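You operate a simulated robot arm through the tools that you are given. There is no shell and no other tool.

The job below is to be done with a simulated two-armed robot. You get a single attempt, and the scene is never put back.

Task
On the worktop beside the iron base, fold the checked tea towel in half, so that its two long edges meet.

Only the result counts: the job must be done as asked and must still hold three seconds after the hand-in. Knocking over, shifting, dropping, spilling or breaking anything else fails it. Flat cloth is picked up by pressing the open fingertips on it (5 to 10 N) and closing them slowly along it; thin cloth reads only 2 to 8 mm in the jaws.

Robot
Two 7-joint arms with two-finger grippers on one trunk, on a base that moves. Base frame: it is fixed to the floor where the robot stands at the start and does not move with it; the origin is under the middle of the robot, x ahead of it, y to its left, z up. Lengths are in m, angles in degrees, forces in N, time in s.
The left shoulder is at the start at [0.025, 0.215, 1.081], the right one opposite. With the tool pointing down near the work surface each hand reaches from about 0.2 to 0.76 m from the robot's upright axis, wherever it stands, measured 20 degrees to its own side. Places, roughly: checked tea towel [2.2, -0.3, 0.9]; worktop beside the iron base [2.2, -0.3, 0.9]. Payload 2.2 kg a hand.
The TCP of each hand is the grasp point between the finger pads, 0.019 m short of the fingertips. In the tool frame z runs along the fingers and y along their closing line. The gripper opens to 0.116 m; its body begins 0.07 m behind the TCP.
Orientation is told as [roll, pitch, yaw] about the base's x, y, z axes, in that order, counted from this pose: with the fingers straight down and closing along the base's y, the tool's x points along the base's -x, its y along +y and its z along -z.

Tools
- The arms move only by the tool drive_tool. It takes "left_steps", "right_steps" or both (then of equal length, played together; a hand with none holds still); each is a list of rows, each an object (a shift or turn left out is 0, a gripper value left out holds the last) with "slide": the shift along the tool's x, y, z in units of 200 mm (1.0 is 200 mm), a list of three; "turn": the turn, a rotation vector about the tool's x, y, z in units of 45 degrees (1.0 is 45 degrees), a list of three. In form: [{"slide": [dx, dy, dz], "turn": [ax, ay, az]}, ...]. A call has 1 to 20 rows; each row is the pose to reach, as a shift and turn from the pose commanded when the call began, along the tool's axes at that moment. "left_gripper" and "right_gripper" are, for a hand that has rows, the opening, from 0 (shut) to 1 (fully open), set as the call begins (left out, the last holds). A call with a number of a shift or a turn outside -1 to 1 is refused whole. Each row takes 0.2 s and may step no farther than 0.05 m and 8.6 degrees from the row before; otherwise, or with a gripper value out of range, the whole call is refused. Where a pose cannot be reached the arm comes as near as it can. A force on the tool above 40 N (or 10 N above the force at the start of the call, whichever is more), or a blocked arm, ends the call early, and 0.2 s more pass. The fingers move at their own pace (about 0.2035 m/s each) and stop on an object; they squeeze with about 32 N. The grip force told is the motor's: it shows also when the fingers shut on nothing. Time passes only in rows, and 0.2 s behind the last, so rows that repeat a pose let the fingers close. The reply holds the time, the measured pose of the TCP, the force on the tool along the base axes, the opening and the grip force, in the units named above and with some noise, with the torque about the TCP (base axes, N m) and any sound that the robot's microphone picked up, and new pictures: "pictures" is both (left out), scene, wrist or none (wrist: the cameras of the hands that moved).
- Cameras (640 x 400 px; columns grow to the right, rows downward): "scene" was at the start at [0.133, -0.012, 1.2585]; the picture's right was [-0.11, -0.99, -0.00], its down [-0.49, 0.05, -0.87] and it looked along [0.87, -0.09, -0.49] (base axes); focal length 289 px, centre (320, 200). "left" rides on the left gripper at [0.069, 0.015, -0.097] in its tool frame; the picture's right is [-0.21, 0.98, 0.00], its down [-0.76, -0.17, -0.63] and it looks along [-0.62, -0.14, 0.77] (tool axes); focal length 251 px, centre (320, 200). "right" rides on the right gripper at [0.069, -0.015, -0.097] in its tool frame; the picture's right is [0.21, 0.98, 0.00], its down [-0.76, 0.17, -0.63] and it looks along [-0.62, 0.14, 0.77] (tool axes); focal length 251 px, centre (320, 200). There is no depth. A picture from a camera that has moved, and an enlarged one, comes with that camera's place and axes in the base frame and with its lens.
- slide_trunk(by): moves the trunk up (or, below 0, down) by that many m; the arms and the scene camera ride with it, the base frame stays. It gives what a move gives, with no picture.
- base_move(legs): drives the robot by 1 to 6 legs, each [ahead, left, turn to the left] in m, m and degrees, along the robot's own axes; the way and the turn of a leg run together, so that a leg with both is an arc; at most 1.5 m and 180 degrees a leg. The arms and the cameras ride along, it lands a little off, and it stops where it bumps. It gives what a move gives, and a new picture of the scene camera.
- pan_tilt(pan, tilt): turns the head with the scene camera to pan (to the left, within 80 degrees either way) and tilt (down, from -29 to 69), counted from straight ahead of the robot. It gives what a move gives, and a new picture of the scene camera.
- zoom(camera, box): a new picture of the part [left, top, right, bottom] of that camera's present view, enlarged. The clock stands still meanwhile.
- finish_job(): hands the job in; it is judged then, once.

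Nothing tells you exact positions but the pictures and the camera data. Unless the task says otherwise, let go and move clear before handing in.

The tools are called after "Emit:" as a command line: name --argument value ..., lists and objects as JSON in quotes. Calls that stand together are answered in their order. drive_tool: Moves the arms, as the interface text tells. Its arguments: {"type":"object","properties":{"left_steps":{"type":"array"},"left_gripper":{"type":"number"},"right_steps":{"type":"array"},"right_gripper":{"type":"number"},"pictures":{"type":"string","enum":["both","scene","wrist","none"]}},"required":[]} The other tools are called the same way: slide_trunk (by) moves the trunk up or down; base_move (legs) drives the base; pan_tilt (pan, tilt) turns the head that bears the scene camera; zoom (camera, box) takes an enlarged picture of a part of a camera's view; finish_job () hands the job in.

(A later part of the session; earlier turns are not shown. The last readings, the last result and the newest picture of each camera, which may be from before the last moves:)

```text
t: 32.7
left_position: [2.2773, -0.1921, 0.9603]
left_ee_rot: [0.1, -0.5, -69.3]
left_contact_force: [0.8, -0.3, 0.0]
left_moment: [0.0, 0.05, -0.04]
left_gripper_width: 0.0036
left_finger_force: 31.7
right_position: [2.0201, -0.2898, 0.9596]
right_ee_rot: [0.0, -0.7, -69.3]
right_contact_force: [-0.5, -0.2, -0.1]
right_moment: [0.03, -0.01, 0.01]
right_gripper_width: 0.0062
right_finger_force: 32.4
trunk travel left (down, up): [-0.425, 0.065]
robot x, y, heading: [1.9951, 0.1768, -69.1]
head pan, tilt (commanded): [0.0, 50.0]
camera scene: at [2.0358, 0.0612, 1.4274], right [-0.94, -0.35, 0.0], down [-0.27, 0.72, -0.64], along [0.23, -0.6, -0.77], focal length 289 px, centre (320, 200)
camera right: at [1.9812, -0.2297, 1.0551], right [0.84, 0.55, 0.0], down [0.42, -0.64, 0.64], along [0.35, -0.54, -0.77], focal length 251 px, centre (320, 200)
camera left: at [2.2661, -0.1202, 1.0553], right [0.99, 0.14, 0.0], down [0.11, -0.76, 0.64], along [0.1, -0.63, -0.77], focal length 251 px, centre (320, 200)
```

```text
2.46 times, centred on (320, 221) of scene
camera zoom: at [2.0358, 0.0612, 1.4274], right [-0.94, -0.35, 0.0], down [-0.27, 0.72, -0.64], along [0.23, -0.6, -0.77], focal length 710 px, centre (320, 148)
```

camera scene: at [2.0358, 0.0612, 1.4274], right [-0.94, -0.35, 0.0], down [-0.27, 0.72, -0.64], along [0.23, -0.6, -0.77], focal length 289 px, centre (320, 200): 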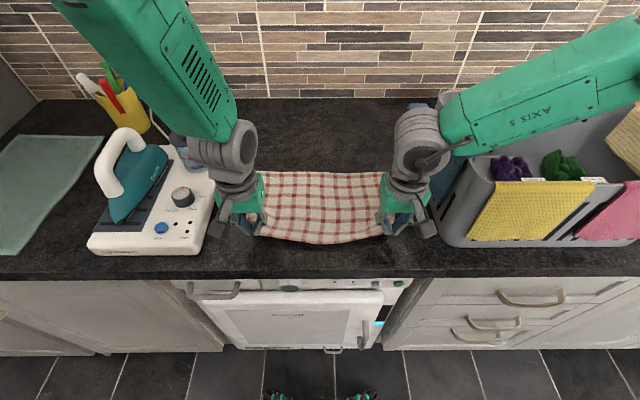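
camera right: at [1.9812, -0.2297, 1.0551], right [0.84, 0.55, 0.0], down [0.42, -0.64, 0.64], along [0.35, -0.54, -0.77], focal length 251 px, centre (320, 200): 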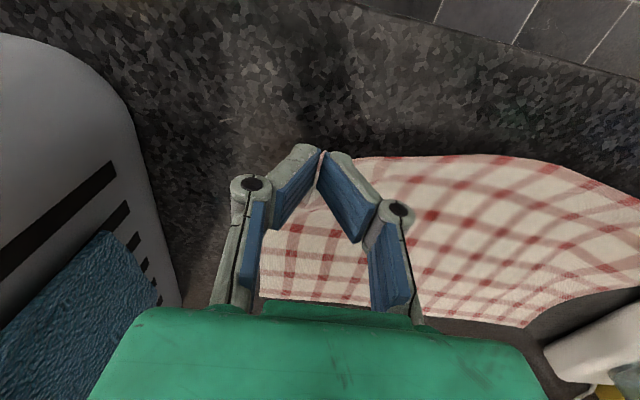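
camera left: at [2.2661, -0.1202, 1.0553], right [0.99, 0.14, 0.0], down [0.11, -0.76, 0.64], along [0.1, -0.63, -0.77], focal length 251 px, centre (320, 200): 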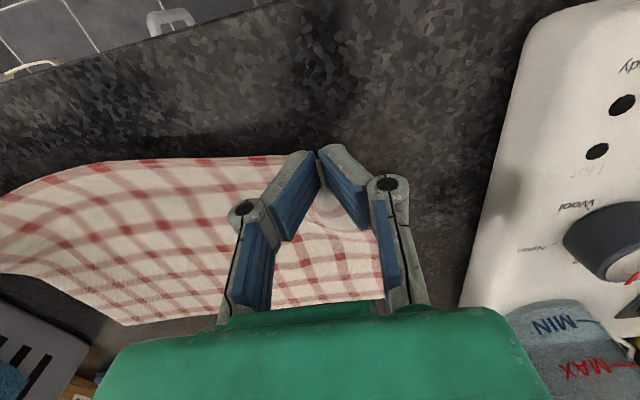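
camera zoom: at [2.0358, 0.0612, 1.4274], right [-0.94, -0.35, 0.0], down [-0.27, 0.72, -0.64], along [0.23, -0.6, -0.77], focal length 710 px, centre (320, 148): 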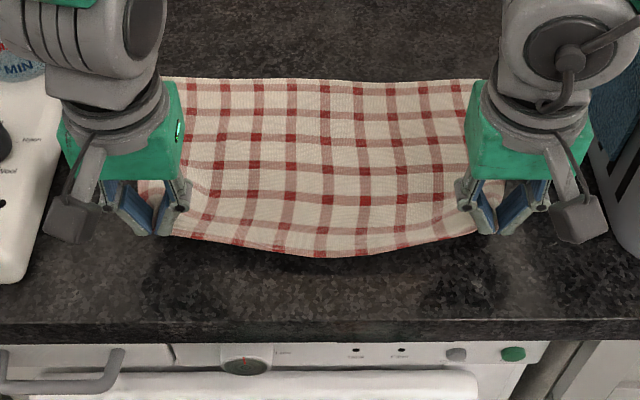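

The front edge is held firmly at both points with a slight sag between. I'll continue the arc up to above the fold line, spreading the hands by 2 mm each to take out the sag.

Emit:
drive_tool --left_steps '[{"slide": [-0.012, 0.002, -0.024]}, {"slide": [-0.025, 0.004, -0.048]}, {"slide": [-0.066, 0.006, -0.091]}, {"slide": [-0.108, 0.008, -0.134]}, {"slide": [-0.161, 0.01, -0.168]}, {"slide": [-0.215, 0.01, -0.2]}, {"slide": [-0.277, 0.01, -0.222]}, {"slide": [-0.34, 0.01, -0.24]}, {"slide": [-0.407, 0.01, -0.25]}, {"slide": [-0.475, 0.01, -0.255]}]' --right_steps '[{"slide": [-0.012, -0.002, -0.024]}, {"slide": [-0.025, -0.004, -0.048]}, {"slide": [-0.066, -0.006, -0.091]}, {"slide": [-0.108, -0.008, -0.134]}, {"slide": [-0.161, -0.01, -0.168]}, {"slide": [-0.215, -0.01, -0.2]}, {"slide": [-0.277, -0.01, -0.222]}, {"slide": [-0.34, -0.01, -0.24]}, {"slide": [-0.407, -0.01, -0.25]}, {"slide": [-0.475, -0.01, -0.255]}]' --pictures "both"

Emit:
zoom --camera "scene" --box '[190, 100, 450, 262]'

```text
t: 34.9
left_position: [2.316, -0.2803, 1.0135]
left_ee_rot: [0.0, -0.6, -69.4]
left_contact_force: [0.4, -0.4, -0.6]
left_moment: [0.0, 0.06, 0.02]
left_gripper_width: 0.0039
left_finger_force: 32.0
right_position: [2.0518, -0.3772, 1.0128]
right_ee_rot: [0.1, -0.7, -69.3]
right_contact_force: [0.8, -0.4, -0.4]
right_moment: [0.01, 0.0, 0.02]
right_gripper_width: 0.0064
right_finger_force: 31.6
trunk travel left (down, up): [-0.425, 0.065]
robot x, y, heading: [1.997, 0.1807, -69.2]
head pan, tilt (commanded): [0.0, 50.0]
camera scene: at [2.0366, 0.0597, 1.4272], right [-0.94, -0.35, 0.0], down [-0.27, 0.72, -0.64], along [0.23, -0.6, -0.77], focal length 289 px, centre (320, 200)
camera right: at [2.0124, -0.3171, 1.1074], right [0.84, 0.55, 0.0], down [0.42, -0.64, 0.64], along [0.35, -0.54, -0.77], focal length 251 px, centre (320, 200)
camera left: at [2.3037, -0.2092, 1.1078], right [0.99, 0.14, 0.0], down [0.11, -0.76, 0.64], along [0.1, -0.63, -0.77], focal length 251 px, centre (320, 200)
```

scene: 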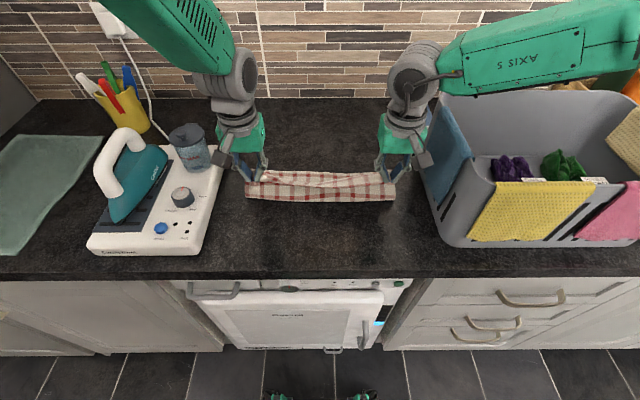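
right: 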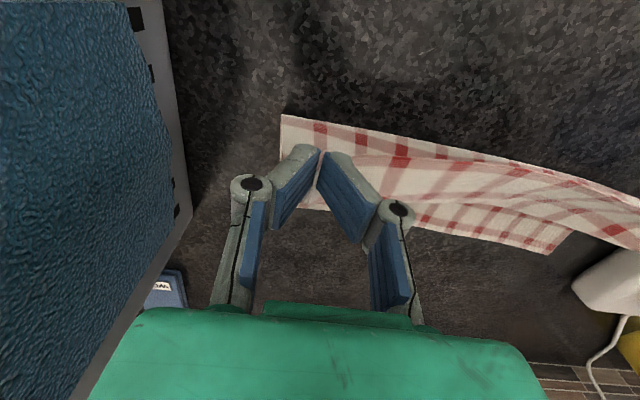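
left: 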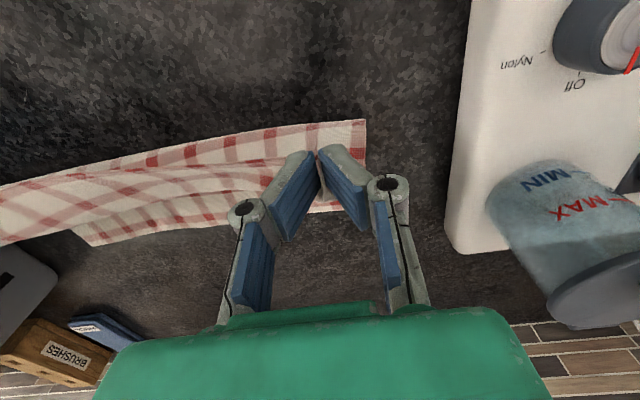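

```text
2.46 times, centred on (320, 181) of scene
camera zoom: at [2.0366, 0.0597, 1.4272], right [-0.94, -0.35, 0.0], down [-0.27, 0.72, -0.64], along [0.23, -0.6, -0.77], focal length 710 px, centre (320, 247)
```

zoom: 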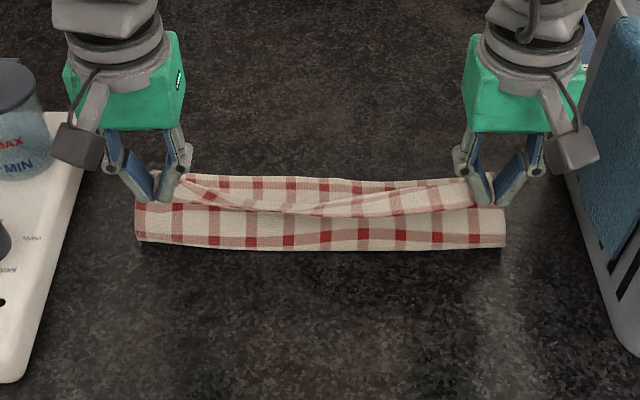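

The fold is forming at the right place (near crease ≈ 0.556 m ahead), with the held edge sagging a bit between the hands. I'll spread the hands a few mm more to straighten it.

Emit:
drive_tool --left_steps '[{"slide": [0, 0.008, 0]}, {"slide": [0, 0.015, 0]}]' --right_steps '[{"slide": [0, -0.008, 0]}, {"slide": [0, -0.015, 0]}]' --pictures "none"

Emit:
zoom --camera "scene" --box '[190, 100, 450, 262]'

```text
t: 35.5
left_position: [2.3164, -0.2797, 1.0127]
left_ee_rot: [-0.1, -0.6, -69.3]
left_contact_force: [1.0, 0.2, -0.5]
left_moment: [0.0, 0.03, -0.05]
left_gripper_width: 0.0037
left_finger_force: 31.8
right_position: [2.0485, -0.3778, 1.0127]
right_ee_rot: [0.2, -0.6, -69.3]
right_contact_force: [-0.5, -0.3, -0.6]
right_moment: [0.0, -0.01, 0.01]
right_gripper_width: 0.0062
right_finger_force: 32.5
trunk travel left (down, up): [-0.425, 0.065]
robot x, y, heading: [1.999, 0.1741, -69.1]
head pan, tilt (commanded): [0.0, 50.0]
```

```text
2.46 times, centred on (320, 181) of scene
camera zoom: at [2.0363, 0.0604, 1.4273], right [-0.94, -0.35, 0.0], down [-0.27, 0.72, -0.64], along [0.23, -0.6, -0.77], focal length 710 px, centre (320, 247)
```

zoom: 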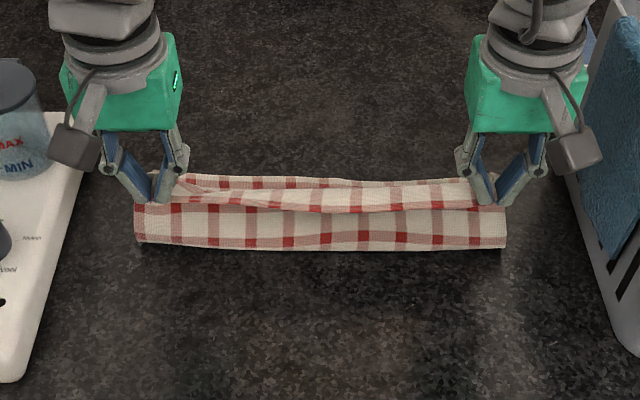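

The edge is straighter now. I'll finish the arc, bringing the held edge over the back edge and stopping about 2 cm above it.

Emit:
drive_tool --left_steps '[{"slide": [-0.045, 0, 0.002]}, {"slide": [-0.09, 0, 0.006]}, {"slide": [-0.155, 0, 0.02]}, {"slide": [-0.22, 0, 0.039]}, {"slide": [-0.277, 0, 0.065]}, {"slide": [-0.334, 0, 0.097]}, {"slide": [-0.38, 0, 0.135]}, {"slide": [-0.426, 0, 0.177]}, {"slide": [-0.46, 0, 0.225]}, {"slide": [-0.489, 0, 0.273]}, {"slide": [-0.503, 0, 0.307]}]' --right_steps '[{"slide": [-0.045, 0, 0.002]}, {"slide": [-0.09, 0, 0.006]}, {"slide": [-0.155, 0, 0.02]}, {"slide": [-0.22, 0, 0.039]}, {"slide": [-0.277, 0, 0.065]}, {"slide": [-0.334, 0, 0.097]}, {"slide": [-0.38, 0, 0.135]}, {"slide": [-0.426, 0, 0.177]}, {"slide": [-0.46, 0, 0.225]}, {"slide": [-0.489, 0, 0.273]}, {"slide": [-0.503, 0, 0.307]}]' --pictures "both"

Emit:
zoom --camera "scene" --box '[190, 100, 450, 262]'

```text
t: 37.9
left_position: [2.3542, -0.3738, 0.9516]
left_ee_rot: [0.0, -0.7, -69.3]
left_contact_force: [-1.0, -0.3, 0.2]
left_moment: [0.0, 0.01, 0.0]
left_gripper_width: 0.0035
left_finger_force: 31.2
right_position: [2.0868, -0.4742, 0.9538]
right_ee_rot: [0.1, -0.8, -69.3]
right_contact_force: [-0.5, 0.2, -1.3]
right_moment: [0.03, -0.02, 0.04]
right_gripper_width: 0.0064
right_finger_force: 32.5
trunk travel left (down, up): [-0.425, 0.065]
robot x, y, heading: [1.993, 0.1775, -69.5]
head pan, tilt (commanded): [0.0, 50.0]
camera scene: at [2.0371, 0.0595, 1.4272], right [-0.94, -0.35, 0.0], down [-0.27, 0.72, -0.64], along [0.23, -0.6, -0.77], focal length 289 px, centre (320, 200)
camera right: at [2.0473, -0.4132, 1.0474], right [0.84, 0.55, 0.0], down [0.42, -0.64, 0.64], along [0.35, -0.54, -0.77], focal length 251 px, centre (320, 200)
camera left: at [2.3422, -0.3024, 1.0469], right [0.99, 0.14, 0.0], down [0.11, -0.76, 0.64], along [0.1, -0.63, -0.77], focal length 251 px, centre (320, 200)
```

scene: 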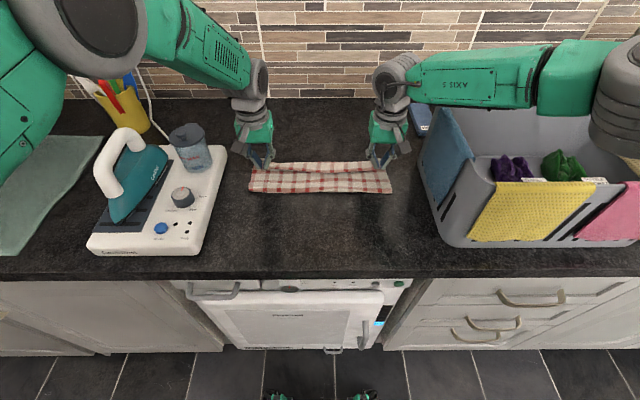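
right: 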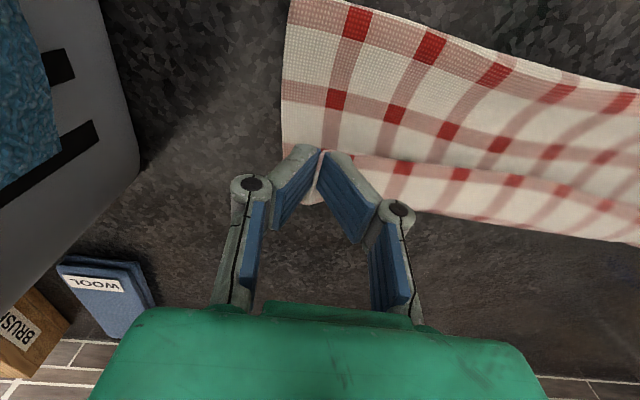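
left: 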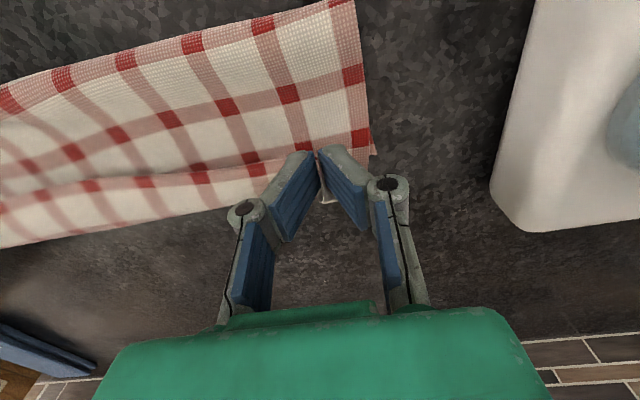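

```text
2.46 times, centred on (320, 181) of scene
camera zoom: at [2.0371, 0.0595, 1.4272], right [-0.94, -0.35, 0.0], down [-0.27, 0.72, -0.64], along [0.23, -0.6, -0.77], focal length 710 px, centre (320, 247)
```

zoom: 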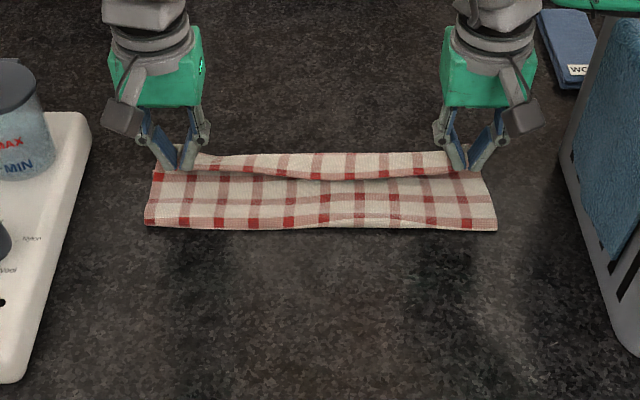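

The held edge is over the back edge, and the fold looks tidy, but I need to understand the strip near the hands. I'll zoom in from all cameras before releasing.

Emit:
zoom --camera "right" --box '[270, 0, 640, 250]'

Emit:
zoom --camera "left" --box '[0, 0, 400, 260]'

Emit:
zoom --camera "scene" --box '[235, 140, 405, 210]'

```text
1.60 times, centred on (455, 125) of right
camera zoom: at [2.0473, -0.4132, 1.0474], right [0.84, 0.55, 0.0], down [0.42, -0.64, 0.64], along [0.35, -0.54, -0.77], focal length 402 px, centre (104, 320)
```

zoom: 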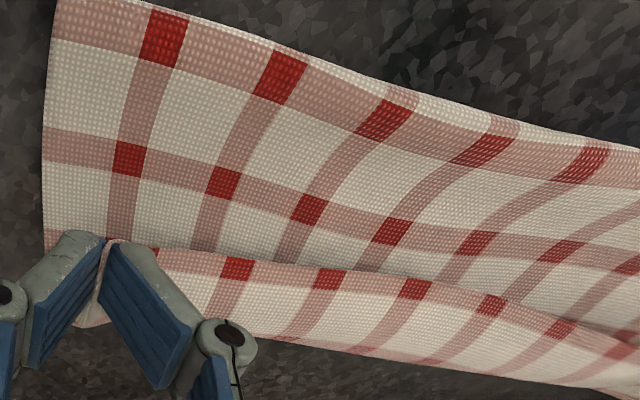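

```text
1.54 times, centred on (200, 130) of left
camera zoom: at [2.3422, -0.3024, 1.0469], right [0.99, 0.14, 0.0], down [0.11, -0.76, 0.64], along [0.1, -0.63, -0.77], focal length 387 px, centre (505, 308)
```

zoom: 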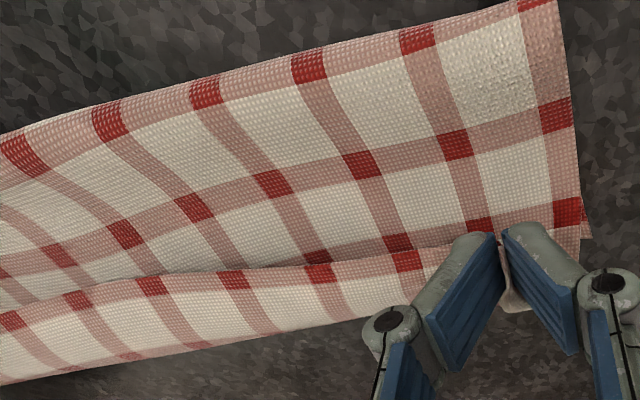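

```text
3.76 times, centred on (320, 175) of scene
camera zoom: at [2.0371, 0.0595, 1.4272], right [-0.94, -0.35, 0.0], down [-0.27, 0.72, -0.64], along [0.23, -0.6, -0.77], focal length 1087 px, centre (320, 294)
```

zoom: 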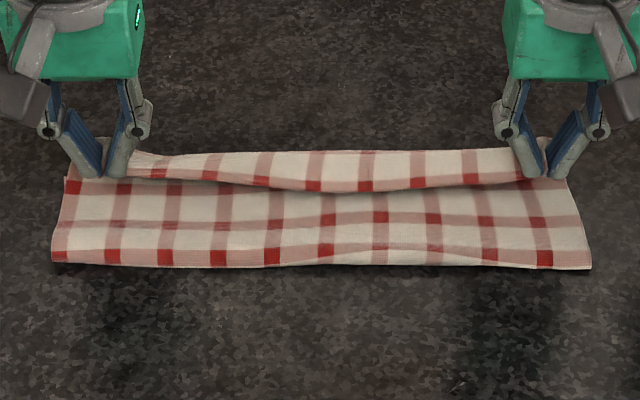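

As expected, the held hem is turned back a couple of centimetres, but the fold itself sits right at the towel's midline (check lines confirm). I'll lower gently until the tips nearly touch, then open the fingers to spread the gather.

Emit:
drive_tool --left_steps '[{"slide": [-0.01, 0, 0.03]}, {"slide": [-0.015, 0, 0.06]}, {"slide": [-0.015, 0, 0.08]}]' --right_steps '[{"slide": [-0.01, 0, 0.03]}, {"slide": [-0.015, 0, 0.06]}, {"slide": [-0.015, 0, 0.09]}]' --pictures "none"

Emit:
zoom --camera "scene" --box '[235, 130, 405, 210]'

Emit:
zoom --camera "left" --box '[0, 0, 420, 260]'

```text
t: 38.7
left_position: [2.3537, -0.3771, 0.9356]
left_ee_rot: [0.2, -0.7, -69.2]
left_contact_force: [-0.3, -0.5, -0.2]
left_moment: [-0.01, 0.07, 0.03]
left_gripper_width: 0.0032
left_finger_force: 32.8
right_position: [2.0876, -0.4767, 0.9353]
right_ee_rot: [0.1, -0.8, -69.2]
right_contact_force: [0.5, -0.5, 0.2]
right_moment: [0.04, -0.05, -0.01]
right_gripper_width: 0.0061
right_finger_force: 31.8
trunk travel left (down, up): [-0.425, 0.065]
robot x, y, heading: [1.9966, 0.1799, -69.1]
head pan, tilt (commanded): [0.0, 50.0]
```

```text
3.76 times, centred on (320, 170) of scene
camera zoom: at [2.0369, 0.0599, 1.4273], right [-0.94, -0.35, 0.0], down [-0.27, 0.72, -0.64], along [0.23, -0.6, -0.77], focal length 1087 px, centre (320, 313)
```

zoom: 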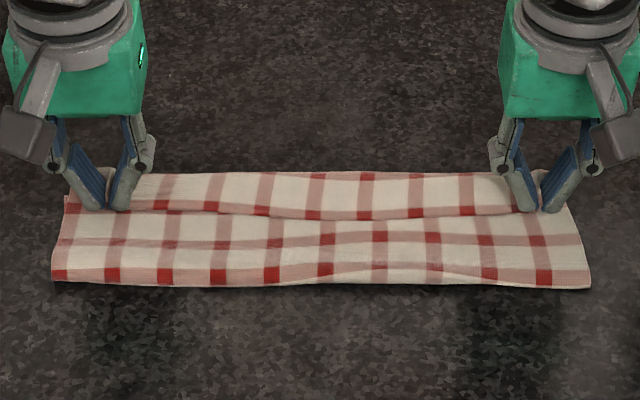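

```text
1.52 times, centred on (210, 130) of left
camera zoom: at [2.3433, -0.3047, 1.0314], right [0.99, 0.14, 0.0], down [0.11, -0.76, 0.64], along [0.1, -0.63, -0.77], focal length 383 px, centre (488, 307)
```

zoom: 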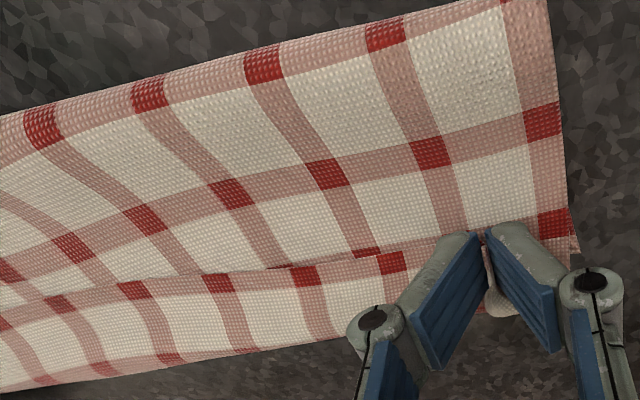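

I need to be sure about the layering at the strip; zooming in closely.

Emit:
zoom --camera "scene" --box '[240, 150, 320, 200]'

Emit:
zoom --camera "left" --box '[200, 120, 400, 245]'

Emit:
zoom --camera "right" --box '[270, 110, 470, 235]'

```text
8.00 times, centred on (280, 175) of scene
camera zoom: at [2.0369, 0.0599, 1.4273], right [-0.94, -0.35, 0.0], down [-0.27, 0.72, -0.64], along [0.23, -0.6, -0.77], focal length 2309 px, centre (640, 400)
```

zoom: 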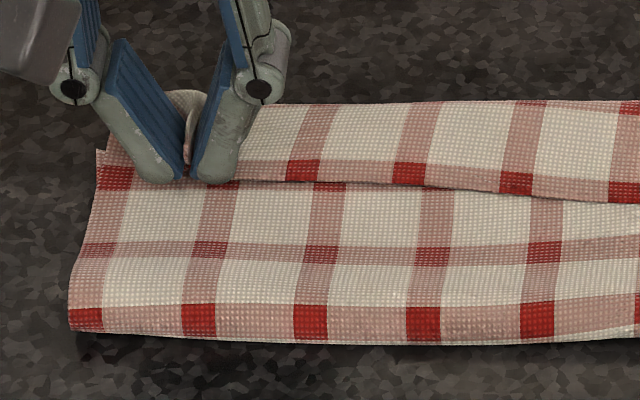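

```text
3.20 times, centred on (300, 182) of left
camera zoom: at [2.3433, -0.3047, 1.0314], right [0.99, 0.14, 0.0], down [0.11, -0.76, 0.64], along [0.1, -0.63, -0.77], focal length 805 px, centre (384, 256)
```

zoom: 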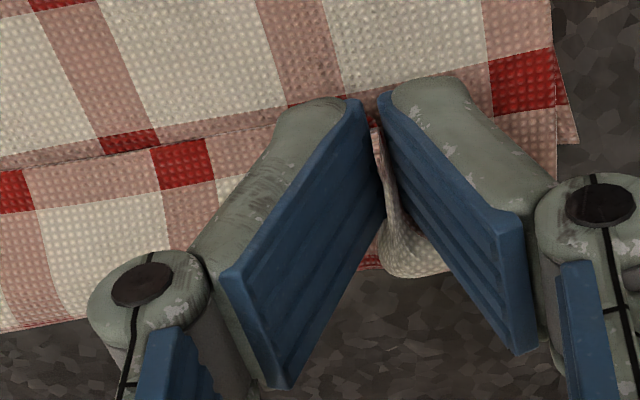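

```text
3.20 times, centred on (370, 172) of right
camera zoom: at [2.0485, -0.4161, 1.0302], right [0.84, 0.55, 0.0], down [0.42, -0.64, 0.64], along [0.35, -0.54, -0.77], focal length 805 px, centre (160, 288)
```

zoom: 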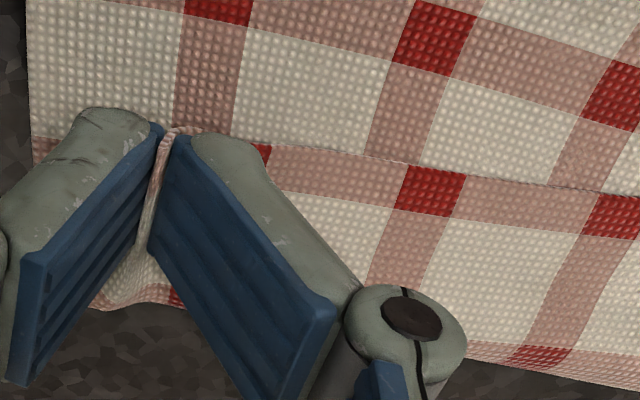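

The strip is the hem turned back by one check (≈3.5 cm), and counting check lines shows the near crease is currently ~3.5 cm off the midline. I'll lift a bit and bring the hands about 4 cm back toward me so the crease rolls to the middle, before releasing.

Emit:
drive_tool --left_steps '[{"slide": [0.02, 0, -0.1]}, {"slide": [0.06, 0, -0.2]}, {"slide": [0.12, 0, -0.27]}, {"slide": [0.17, 0, -0.3]}, {"slide": [0.205, 0, -0.3]}, {"slide": [0.205, 0, -0.3]}]' --right_steps '[{"slide": [0.02, 0, -0.1]}, {"slide": [0.06, 0, -0.2]}, {"slide": [0.12, 0, -0.27]}, {"slide": [0.17, 0, -0.3]}, {"slide": [0.205, 0, -0.3]}, {"slide": [0.205, 0, -0.3]}]' --pictures "none"

Emit:
zoom --camera "scene" --box '[230, 120, 410, 220]'

Emit:
zoom --camera "left" --box '[0, 0, 420, 260]'

```text
t: 40.1
left_position: [2.3399, -0.3389, 0.9977]
left_ee_rot: [0.0, -0.8, -69.3]
left_contact_force: [0.0, -0.5, 0.8]
left_moment: [-0.04, 0.05, 0.06]
left_gripper_width: 0.0037
left_finger_force: 32.6
right_position: [2.0721, -0.438, 0.9945]
right_ee_rot: [0.2, -0.8, -69.3]
right_contact_force: [0.8, -0.1, -0.8]
right_moment: [0.02, -0.04, -0.02]
right_gripper_width: 0.0061
right_finger_force: 32.2
trunk travel left (down, up): [-0.425, 0.065]
robot x, y, heading: [1.9921, 0.1775, -69.4]
head pan, tilt (commanded): [0.0, 50.0]
```

```text
3.56 times, centred on (320, 170) of scene
camera zoom: at [2.0366, 0.06, 1.4273], right [-0.94, -0.35, 0.0], down [-0.27, 0.72, -0.64], along [0.23, -0.6, -0.77], focal length 1026 px, centre (320, 307)
```

zoom: 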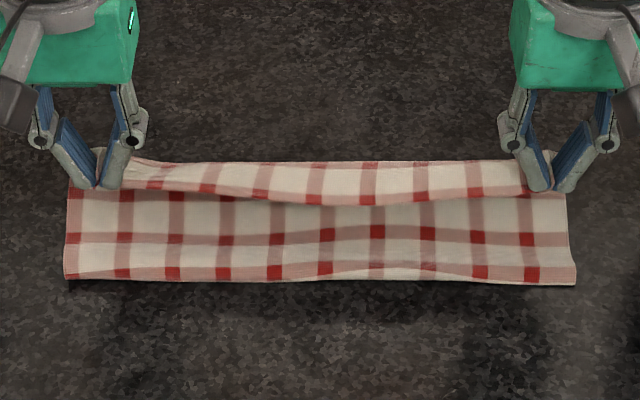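

```text
1.52 times, centred on (210, 130) of left
camera zoom: at [2.3278, -0.2667, 1.0911], right [0.99, 0.14, 0.0], down [0.11, -0.76, 0.64], along [0.1, -0.63, -0.77], focal length 383 px, centre (488, 307)
```

zoom: 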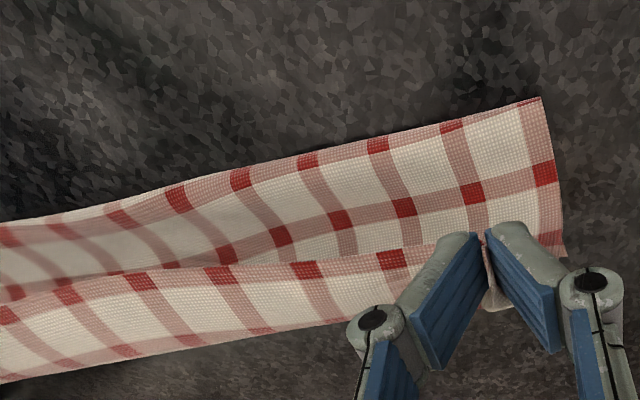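

The crease is still at ~0.58 m; lowering now should feed slack and roll the crease toward me. I'll descend slowly and look.

Emit:
drive_tool --left_steps '[{"slide": [0, 0, 0.06]}, {"slide": [0, 0, 0.12]}, {"slide": [0, 0, 0.18]}, {"slide": [0, 0, 0.24]}, {"slide": [0, 0, 0.29]}]' --right_steps '[{"slide": [0, 0, 0.06]}, {"slide": [0, 0, 0.12]}, {"slide": [0, 0, 0.18]}, {"slide": [0, 0, 0.24]}, {"slide": [0, 0, 0.28]}]' --pictures "none"

Emit:
zoom --camera "scene" --box '[230, 120, 410, 220]'

Emit:
zoom --camera "left" --box '[0, 0, 420, 260]'

```text
t: 41.3
left_position: [2.339, -0.3375, 0.9385]
left_ee_rot: [0.1, -0.7, -69.3]
left_contact_force: [-1.3, 0.3, 0.4]
left_moment: [-0.04, 0.04, -0.03]
left_gripper_width: 0.0035
left_finger_force: 31.8
right_position: [2.0704, -0.4379, 0.9396]
right_ee_rot: [0.1, -0.6, -69.4]
right_contact_force: [1.0, 0.0, 0.6]
right_moment: [0.02, 0.0, 0.0]
right_gripper_width: 0.0064
right_finger_force: 32.0
trunk travel left (down, up): [-0.425, 0.065]
robot x, y, heading: [1.9963, 0.1749, -69.4]
head pan, tilt (commanded): [0.0, 50.0]
```

```text
3.56 times, centred on (320, 170) of scene
camera zoom: at [2.0367, 0.0599, 1.4273], right [-0.94, -0.35, 0.0], down [-0.27, 0.72, -0.64], along [0.23, -0.6, -0.77], focal length 1026 px, centre (320, 307)
```

zoom: 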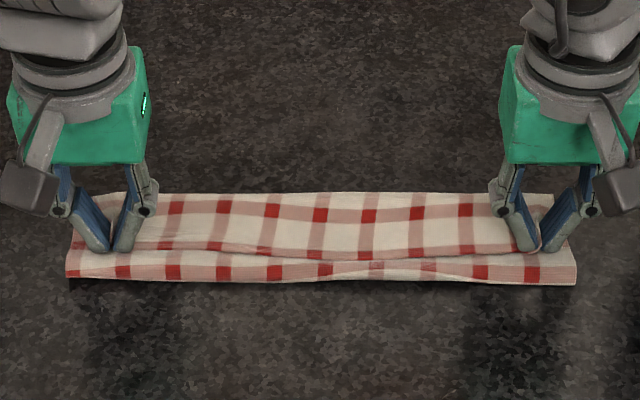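

```text
1.52 times, centred on (210, 130) of left
camera zoom: at [2.3284, -0.2665, 1.0323], right [0.99, 0.14, 0.0], down [0.11, -0.76, 0.64], along [0.1, -0.63, -0.77], focal length 383 px, centre (488, 307)
```

zoom: 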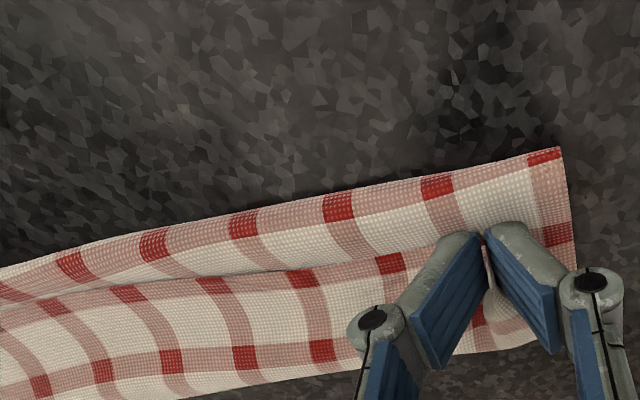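

Lowering here just rolled the turned-back strip longer instead of moving the near crease. I'll back up along the arc toward me to lay the cloth down again, then re-approach with a lower, shorter arc.

Emit:
drive_tool --left_steps '[{"slide": [0.05, 0, -0.12]}, {"slide": [0.12, 0, -0.22]}, {"slide": [0.2, 0, -0.29]}, {"slide": [0.26, 0, -0.32]}, {"slide": [0.32, 0, -0.33]}, {"slide": [0.42, 0, -0.32]}, {"slide": [0.52, 0, -0.28]}, {"slide": [0.625, 0, -0.22]}, {"slide": [0.625, 0, -0.22]}]' --right_steps '[{"slide": [0.05, 0, -0.12]}, {"slide": [0.12, 0, -0.22]}, {"slide": [0.2, 0, -0.29]}, {"slide": [0.26, 0, -0.32]}, {"slide": [0.32, 0, -0.33]}, {"slide": [0.42, 0, -0.32]}, {"slide": [0.52, 0, -0.28]}, {"slide": [0.625, 0, -0.22]}, {"slide": [0.625, 0, -0.22]}]' --pictures "scene"

Emit:
zoom --camera "scene" --box '[230, 140, 410, 240]'

Emit:
zoom --camera "left" --box '[0, 0, 640, 400]'

```text
t: 43.3
left_position: [2.2957, -0.222, 0.982]
left_ee_rot: [0.0, -0.6, -69.3]
left_contact_force: [-0.7, -0.4, -1.0]
left_moment: [-0.03, 0.01, -0.02]
left_gripper_width: 0.0036
left_finger_force: 32.7
right_position: [2.0271, -0.3219, 0.983]
right_ee_rot: [0.1, -0.7, -69.4]
right_contact_force: [0.6, -0.5, 0.1]
right_moment: [0.0, -0.04, 0.02]
right_gripper_width: 0.0061
right_finger_force: 31.7
trunk travel left (down, up): [-0.425, 0.065]
robot x, y, heading: [1.9992, 0.1755, -69.3]
head pan, tilt (commanded): [0.0, 50.0]
camera scene: at [2.0358, 0.061, 1.4274], right [-0.94, -0.35, 0.0], down [-0.27, 0.72, -0.64], along [0.23, -0.6, -0.77], focal length 289 px, centre (320, 200)
```

scene: 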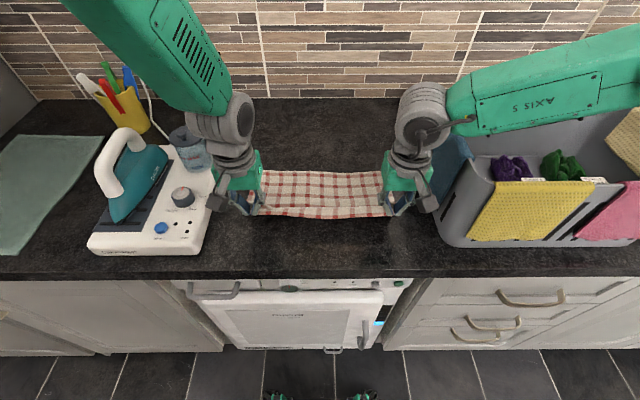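

```text
3.56 times, centred on (320, 190) of scene
camera zoom: at [2.0358, 0.061, 1.4274], right [-0.94, -0.35, 0.0], down [-0.27, 0.72, -0.64], along [0.23, -0.6, -0.77], focal length 1026 px, centre (320, 236)
```

zoom: 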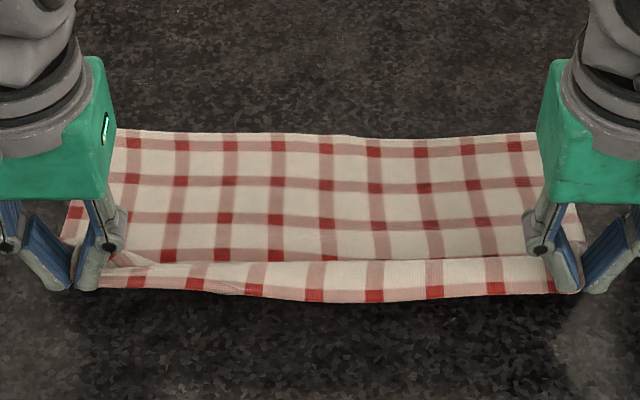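

```text
1.00 times, centred on (320, 200) of left (not enlarged: the box is as wide or as high as the picture)
camera zoom: at [2.2835, -0.1503, 1.0759], right [0.99, 0.14, 0.0], down [0.11, -0.76, 0.64], along [0.1, -0.63, -0.77], focal length 251 px, centre (320, 200)
```

zoom: 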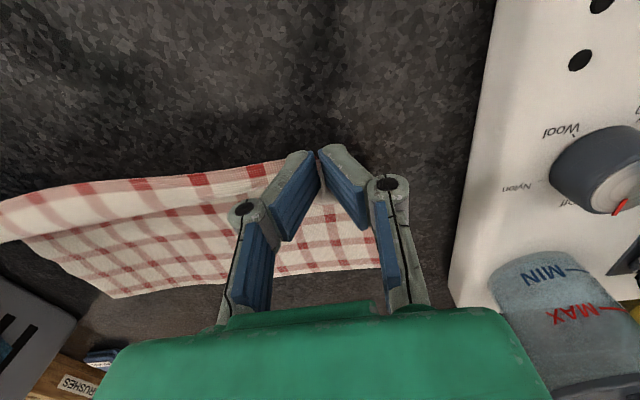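

The cloth is laid back down with the back half flat and unmoved (back edge ≈ 0.657 m, front originally ≈ 0.431 m, so midline ≈ 0.544 m). I'll redo the fold with a lower, shorter arc ending with the hands at ≈ 0.596 m ahead.

Emit:
drive_tool --left_steps '[{"slide": [-0.08, 0, -0.04]}, {"slide": [-0.155, 0, -0.065]}, {"slide": [-0.23, 0, -0.077]}, {"slide": [-0.305, 0, -0.08]}, {"slide": [-0.37, 0, -0.065]}, {"slide": [-0.43, 0, -0.04]}, {"slide": [-0.485, 0, 0.01]}, {"slide": [-0.53, 0, 0.06]}, {"slide": [-0.56, 0, 0.11]}, {"slide": [-0.585, 0, 0.16]}]' --right_steps '[{"slide": [-0.08, 0, -0.04]}, {"slide": [-0.155, 0, -0.065]}, {"slide": [-0.23, 0, -0.077]}, {"slide": [-0.305, 0, -0.08]}, {"slide": [-0.37, 0, -0.065]}, {"slide": [-0.43, 0, -0.04]}, {"slide": [-0.485, 0, 0.01]}, {"slide": [-0.53, 0, 0.06]}, {"slide": [-0.56, 0, 0.11]}, {"slide": [-0.585, 0, 0.16]}]' --pictures "none"

Emit:
zoom --camera "scene" --box '[230, 120, 410, 220]'

Emit:
zoom --camera "left" --box '[0, 0, 420, 260]'

```text
t: 45.5
left_position: [2.3367, -0.3325, 0.9497]
left_ee_rot: [0.1, -0.7, -69.3]
left_contact_force: [0.0, -1.5, -0.4]
left_moment: [-0.02, 0.02, 0.01]
left_gripper_width: 0.0032
left_finger_force: 31.8
right_position: [2.0701, -0.4296, 0.9514]
right_ee_rot: [0.1, -0.7, -69.2]
right_contact_force: [-0.3, -0.7, 0.4]
right_moment: [0.0, -0.04, -0.03]
right_gripper_width: 0.0061
right_finger_force: 31.6
trunk travel left (down, up): [-0.425, 0.065]
robot x, y, heading: [1.9955, 0.1776, -69.6]
head pan, tilt (commanded): [0.0, 50.0]
```

```text
3.56 times, centred on (320, 170) of scene
camera zoom: at [2.0371, 0.059, 1.4272], right [-0.94, -0.35, 0.0], down [-0.27, 0.72, -0.64], along [0.23, -0.6, -0.77], focal length 1026 px, centre (320, 307)
```

zoom: 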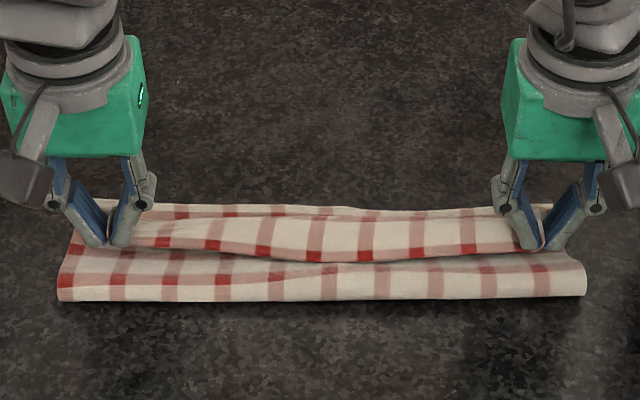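

```text
1.52 times, centred on (210, 130) of left
camera zoom: at [2.3259, -0.2612, 1.0442], right [0.99, 0.14, 0.0], down [0.11, -0.76, 0.64], along [0.1, -0.63, -0.77], focal length 383 px, centre (488, 307)
```

zoom: 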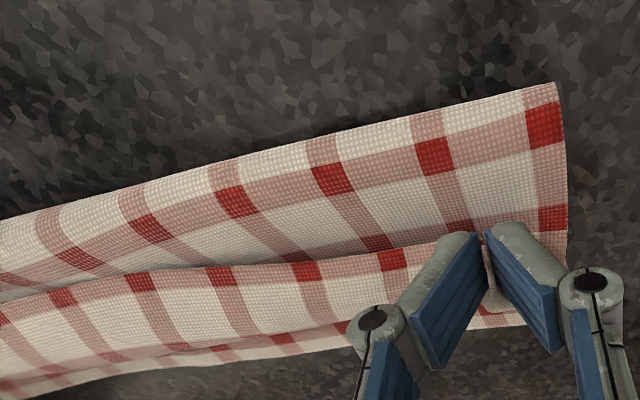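

The crease is now near 0.56 m—better, about 1 cm from the midline. I'll repeat once more with a lower arc, ending a bit nearer.

Emit:
drive_tool --left_steps '[{"slide": [0.05, 0, -0.07]}, {"slide": [0.105, 0, -0.125]}, {"slide": [0.19, 0, -0.16]}, {"slide": [0.28, 0, -0.175]}, {"slide": [0.38, 0, -0.165]}, {"slide": [0.48, 0, -0.15]}, {"slide": [0.56, 0, -0.135]}, {"slide": [0.64, 0, -0.12]}, {"slide": [0.64, 0, -0.12]}, {"slide": [0.56, 0, -0.15]}, {"slide": [0.48, 0, -0.17]}, {"slide": [0.4, 0, -0.182]}, {"slide": [0.33, 0, -0.185]}, {"slide": [0.265, 0, -0.175]}, {"slide": [0.205, 0, -0.15]}, {"slide": [0.16, 0, -0.115]}, {"slide": [0.12, 0, -0.075]}, {"slide": [0.09, 0, -0.035]}, {"slide": [0.07, 0, 0]}]' --right_steps '[{"slide": [0.05, 0, -0.07]}, {"slide": [0.105, 0, -0.125]}, {"slide": [0.19, 0, -0.16]}, {"slide": [0.28, 0, -0.175]}, {"slide": [0.38, 0, -0.165]}, {"slide": [0.48, 0, -0.15]}, {"slide": [0.56, 0, -0.135]}, {"slide": [0.64, 0, -0.12]}, {"slide": [0.64, 0, -0.12]}, {"slide": [0.56, 0, -0.15]}, {"slide": [0.48, 0, -0.17]}, {"slide": [0.4, 0, -0.182]}, {"slide": [0.33, 0, -0.185]}, {"slide": [0.265, 0, -0.175]}, {"slide": [0.205, 0, -0.15]}, {"slide": [0.16, 0, -0.115]}, {"slide": [0.12, 0, -0.075]}, {"slide": [0.09, 0, -0.035]}, {"slide": [0.07, 0, 0]}]' --pictures "none"

Emit:
zoom --camera "scene" --box '[230, 120, 410, 220]'

Emit:
zoom --camera "left" --box '[0, 0, 420, 260]'

```text
t: 49.5
left_position: [2.3306, -0.3194, 0.9494]
left_ee_rot: [0.0, -0.7, -69.4]
left_contact_force: [-0.7, -0.5, -0.4]
left_moment: [-0.03, 0.04, -0.01]
left_gripper_width: 0.0036
left_finger_force: 32.0
right_position: [2.0643, -0.4178, 0.9498]
right_ee_rot: [0.0, -0.7, -69.2]
right_contact_force: [0.1, 0.4, -0.2]
right_moment: [0.02, -0.03, -0.01]
right_gripper_width: 0.0063
right_finger_force: 31.7
trunk travel left (down, up): [-0.425, 0.065]
robot x, y, heading: [1.9963, 0.1819, -69.4]
head pan, tilt (commanded): [0.0, 50.0]
```

```text
3.56 times, centred on (320, 170) of scene
camera zoom: at [2.0366, 0.0597, 1.4273], right [-0.94, -0.35, 0.0], down [-0.27, 0.72, -0.64], along [0.23, -0.6, -0.77], focal length 1026 px, centre (320, 307)
```

zoom: 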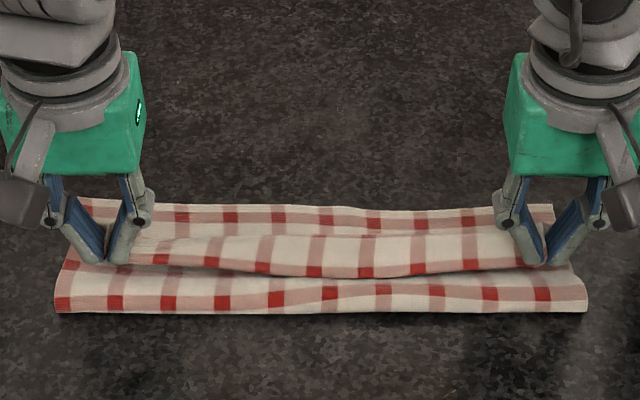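

```text
1.52 times, centred on (210, 130) of left
camera zoom: at [2.3198, -0.2467, 1.0447], right [0.99, 0.14, 0.0], down [0.11, -0.76, 0.64], along [0.1, -0.63, -0.77], focal length 383 px, centre (488, 307)
```

zoom: 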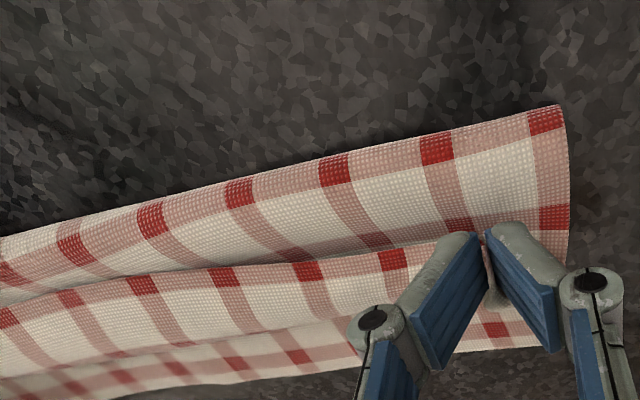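

The crease is now at ≈ 0.55 m, essentially at the midline, with the hem turned back as a strip on top. I'll lower until light contact and then open the fingers slowly to release and spread the gather.

Emit:
drive_tool --left_steps '[{"slide": [-0.02, 0, 0.03]}, {"slide": [-0.03, 0, 0.06]}, {"slide": [-0.03, 0, 0.075]}]' --right_steps '[{"slide": [-0.02, 0, 0.03]}, {"slide": [-0.03, 0, 0.06]}, {"slide": [-0.03, 0, 0.075]}]' --pictures "none"

Emit:
drive_tool --left_gripper 0.1 --right_gripper 0.1 --left_steps '[{"slide": [0, 0, 0]}]' --right_steps '[{"slide": [0, 0, 0]}]' --pictures "wrist"

```text
t: 50.3
left_position: [2.3339, -0.3254, 0.936]
left_ee_rot: [0.1, -0.7, -69.3]
left_contact_force: [-0.3, -0.2, 0.7]
left_moment: [-0.07, 0.03, -0.03]
left_gripper_width: 0.0036
left_finger_force: 32.1
right_position: [2.0673, -0.4226, 0.9367]
right_ee_rot: [0.2, -0.8, -69.3]
right_contact_force: [-0.2, 0.5, 0.0]
right_moment: [0.04, -0.04, 0.02]
right_gripper_width: 0.006
right_finger_force: 32.4
trunk travel left (down, up): [-0.425, 0.065]
robot x, y, heading: [1.9915, 0.1775, -69.3]
head pan, tilt (commanded): [0.0, 50.0]
```

```text
t: 50.7
left_position: [2.3337, -0.326, 0.935]
left_ee_rot: [0.0, -0.7, -69.3]
left_contact_force: [-0.2, -0.2, 0.6]
left_moment: [0.01, 0.0, 0.01]
left_gripper_width: 0.0118
left_finger_force: 0.1
right_position: [2.0666, -0.4226, 0.9347]
right_ee_rot: [0.1, -0.7, -69.3]
right_contact_force: [0.5, 0.2, -0.4]
right_moment: [0.01, 0.01, -0.01]
right_gripper_width: 0.0113
right_finger_force: 0.1
trunk travel left (down, up): [-0.425, 0.065]
robot x, y, heading: [1.9957, 0.1793, -69.2]
head pan, tilt (commanded): [0.0, 50.0]
camera right: at [2.0272, -0.3632, 1.0295], right [0.84, 0.55, 0.0], down [0.42, -0.64, 0.64], along [0.35, -0.54, -0.77], focal length 251 px, centre (320, 200)
camera left: at [2.3224, -0.2534, 1.0297], right [0.99, 0.14, 0.0], down [0.11, -0.76, 0.64], along [0.1, -0.63, -0.77], focal length 251 px, centre (320, 200)
```

right: 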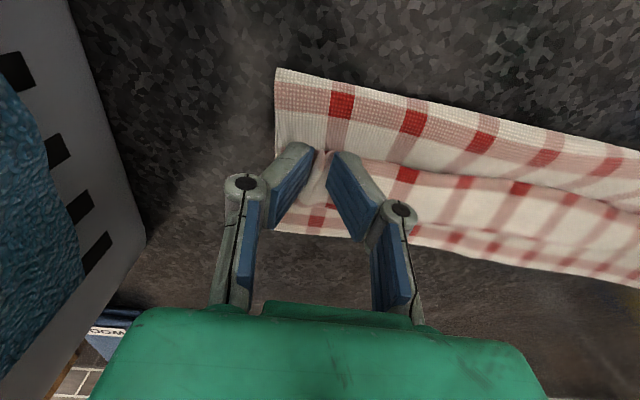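
left: 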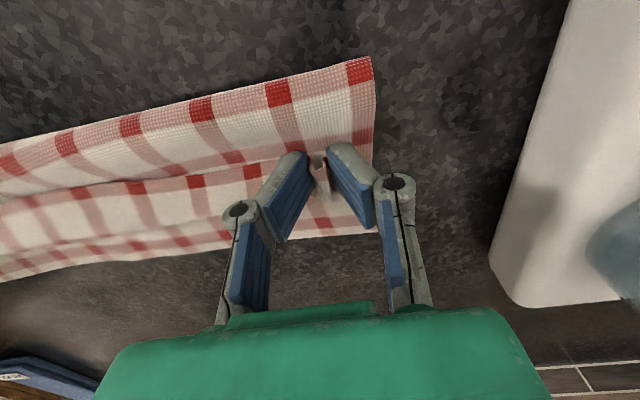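

Emit:
drive_tool --left_gripper 0.3 --right_gripper 0.3 --left_steps '[{"slide": [0, 0, 0]}, {"slide": [0, 0, -0.03]}, {"slide": [0, 0, -0.1]}, {"slide": [0, 0, -0.2]}, {"slide": [0.05, 0, -0.35]}, {"slide": [0.15, 0, -0.5]}]' --right_steps '[{"slide": [0, 0, 0]}, {"slide": [0, 0, -0.03]}, {"slide": [0, 0, -0.1]}, {"slide": [0, 0, -0.2]}, {"slide": [0.05, 0, -0.35]}, {"slide": [0.15, 0, -0.5]}]' --pictures "both"

Emit:
zoom --camera "scene" --box '[230, 120, 410, 220]'

```text
t: 52.1
left_position: [2.3237, -0.2919, 1.037]
left_ee_rot: [0.1, -0.7, -69.3]
left_contact_force: [-0.7, 0.5, -0.1]
left_moment: [-0.03, -0.05, -0.01]
left_gripper_width: 0.035
left_finger_force: 0.1
right_position: [2.0541, -0.3906, 1.0414]
right_ee_rot: [0.1, -0.9, -69.2]
right_contact_force: [0.0, 0.3, -0.4]
right_moment: [-0.01, -0.01, -0.02]
right_gripper_width: 0.0348
right_finger_force: 0.0
trunk travel left (down, up): [-0.425, 0.065]
robot x, y, heading: [1.9957, 0.1766, -69.2]
head pan, tilt (commanded): [0.0, 50.0]
camera scene: at [2.0343, 0.0642, 1.4278], right [-0.94, -0.35, 0.0], down [-0.27, 0.72, -0.64], along [0.23, -0.6, -0.77], focal length 289 px, centre (320, 200)
camera right: at [2.014, -0.3305, 1.135], right [0.84, 0.55, 0.0], down [0.42, -0.64, 0.64], along [0.35, -0.54, -0.76], focal length 251 px, centre (320, 200)
camera left: at [2.3114, -0.2197, 1.131], right [0.99, 0.14, 0.0], down [0.11, -0.76, 0.64], along [0.1, -0.64, -0.77], focal length 251 px, centre (320, 200)
```

scene: 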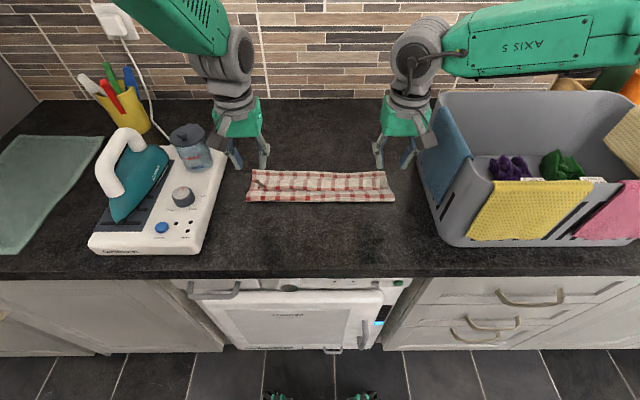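
right: 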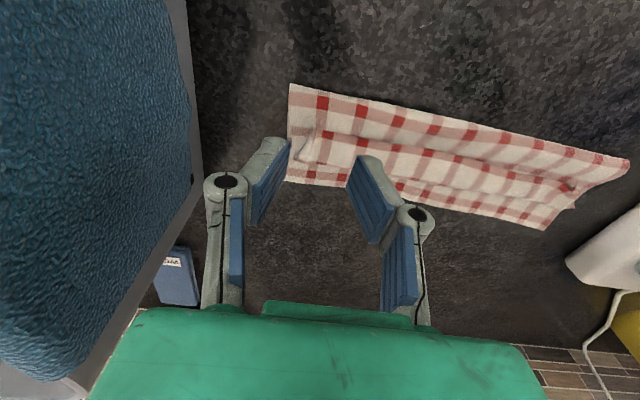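
left: 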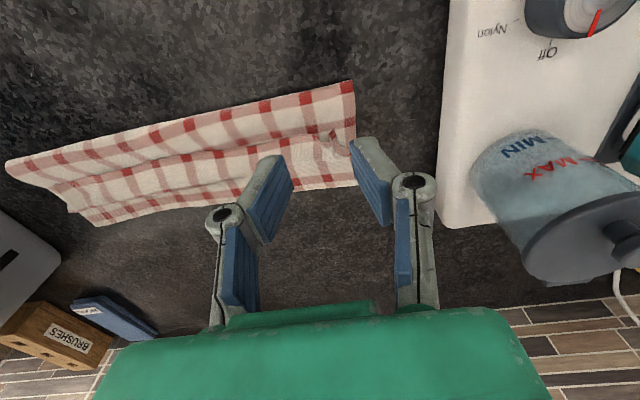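

```text
3.56 times, centred on (320, 170) of scene
camera zoom: at [2.0343, 0.0642, 1.4278], right [-0.94, -0.35, 0.0], down [-0.27, 0.72, -0.64], along [0.23, -0.6, -0.77], focal length 1026 px, centre (320, 307)
```

zoom: 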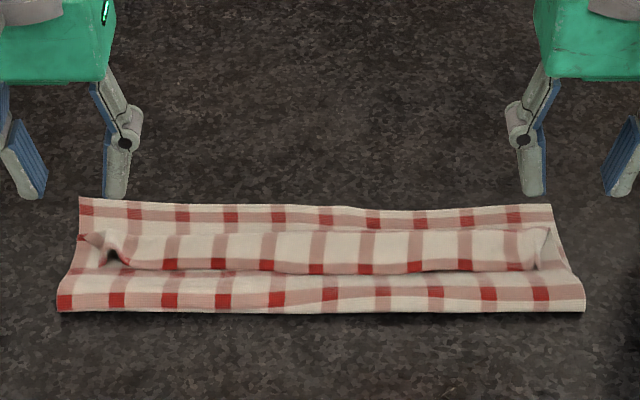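

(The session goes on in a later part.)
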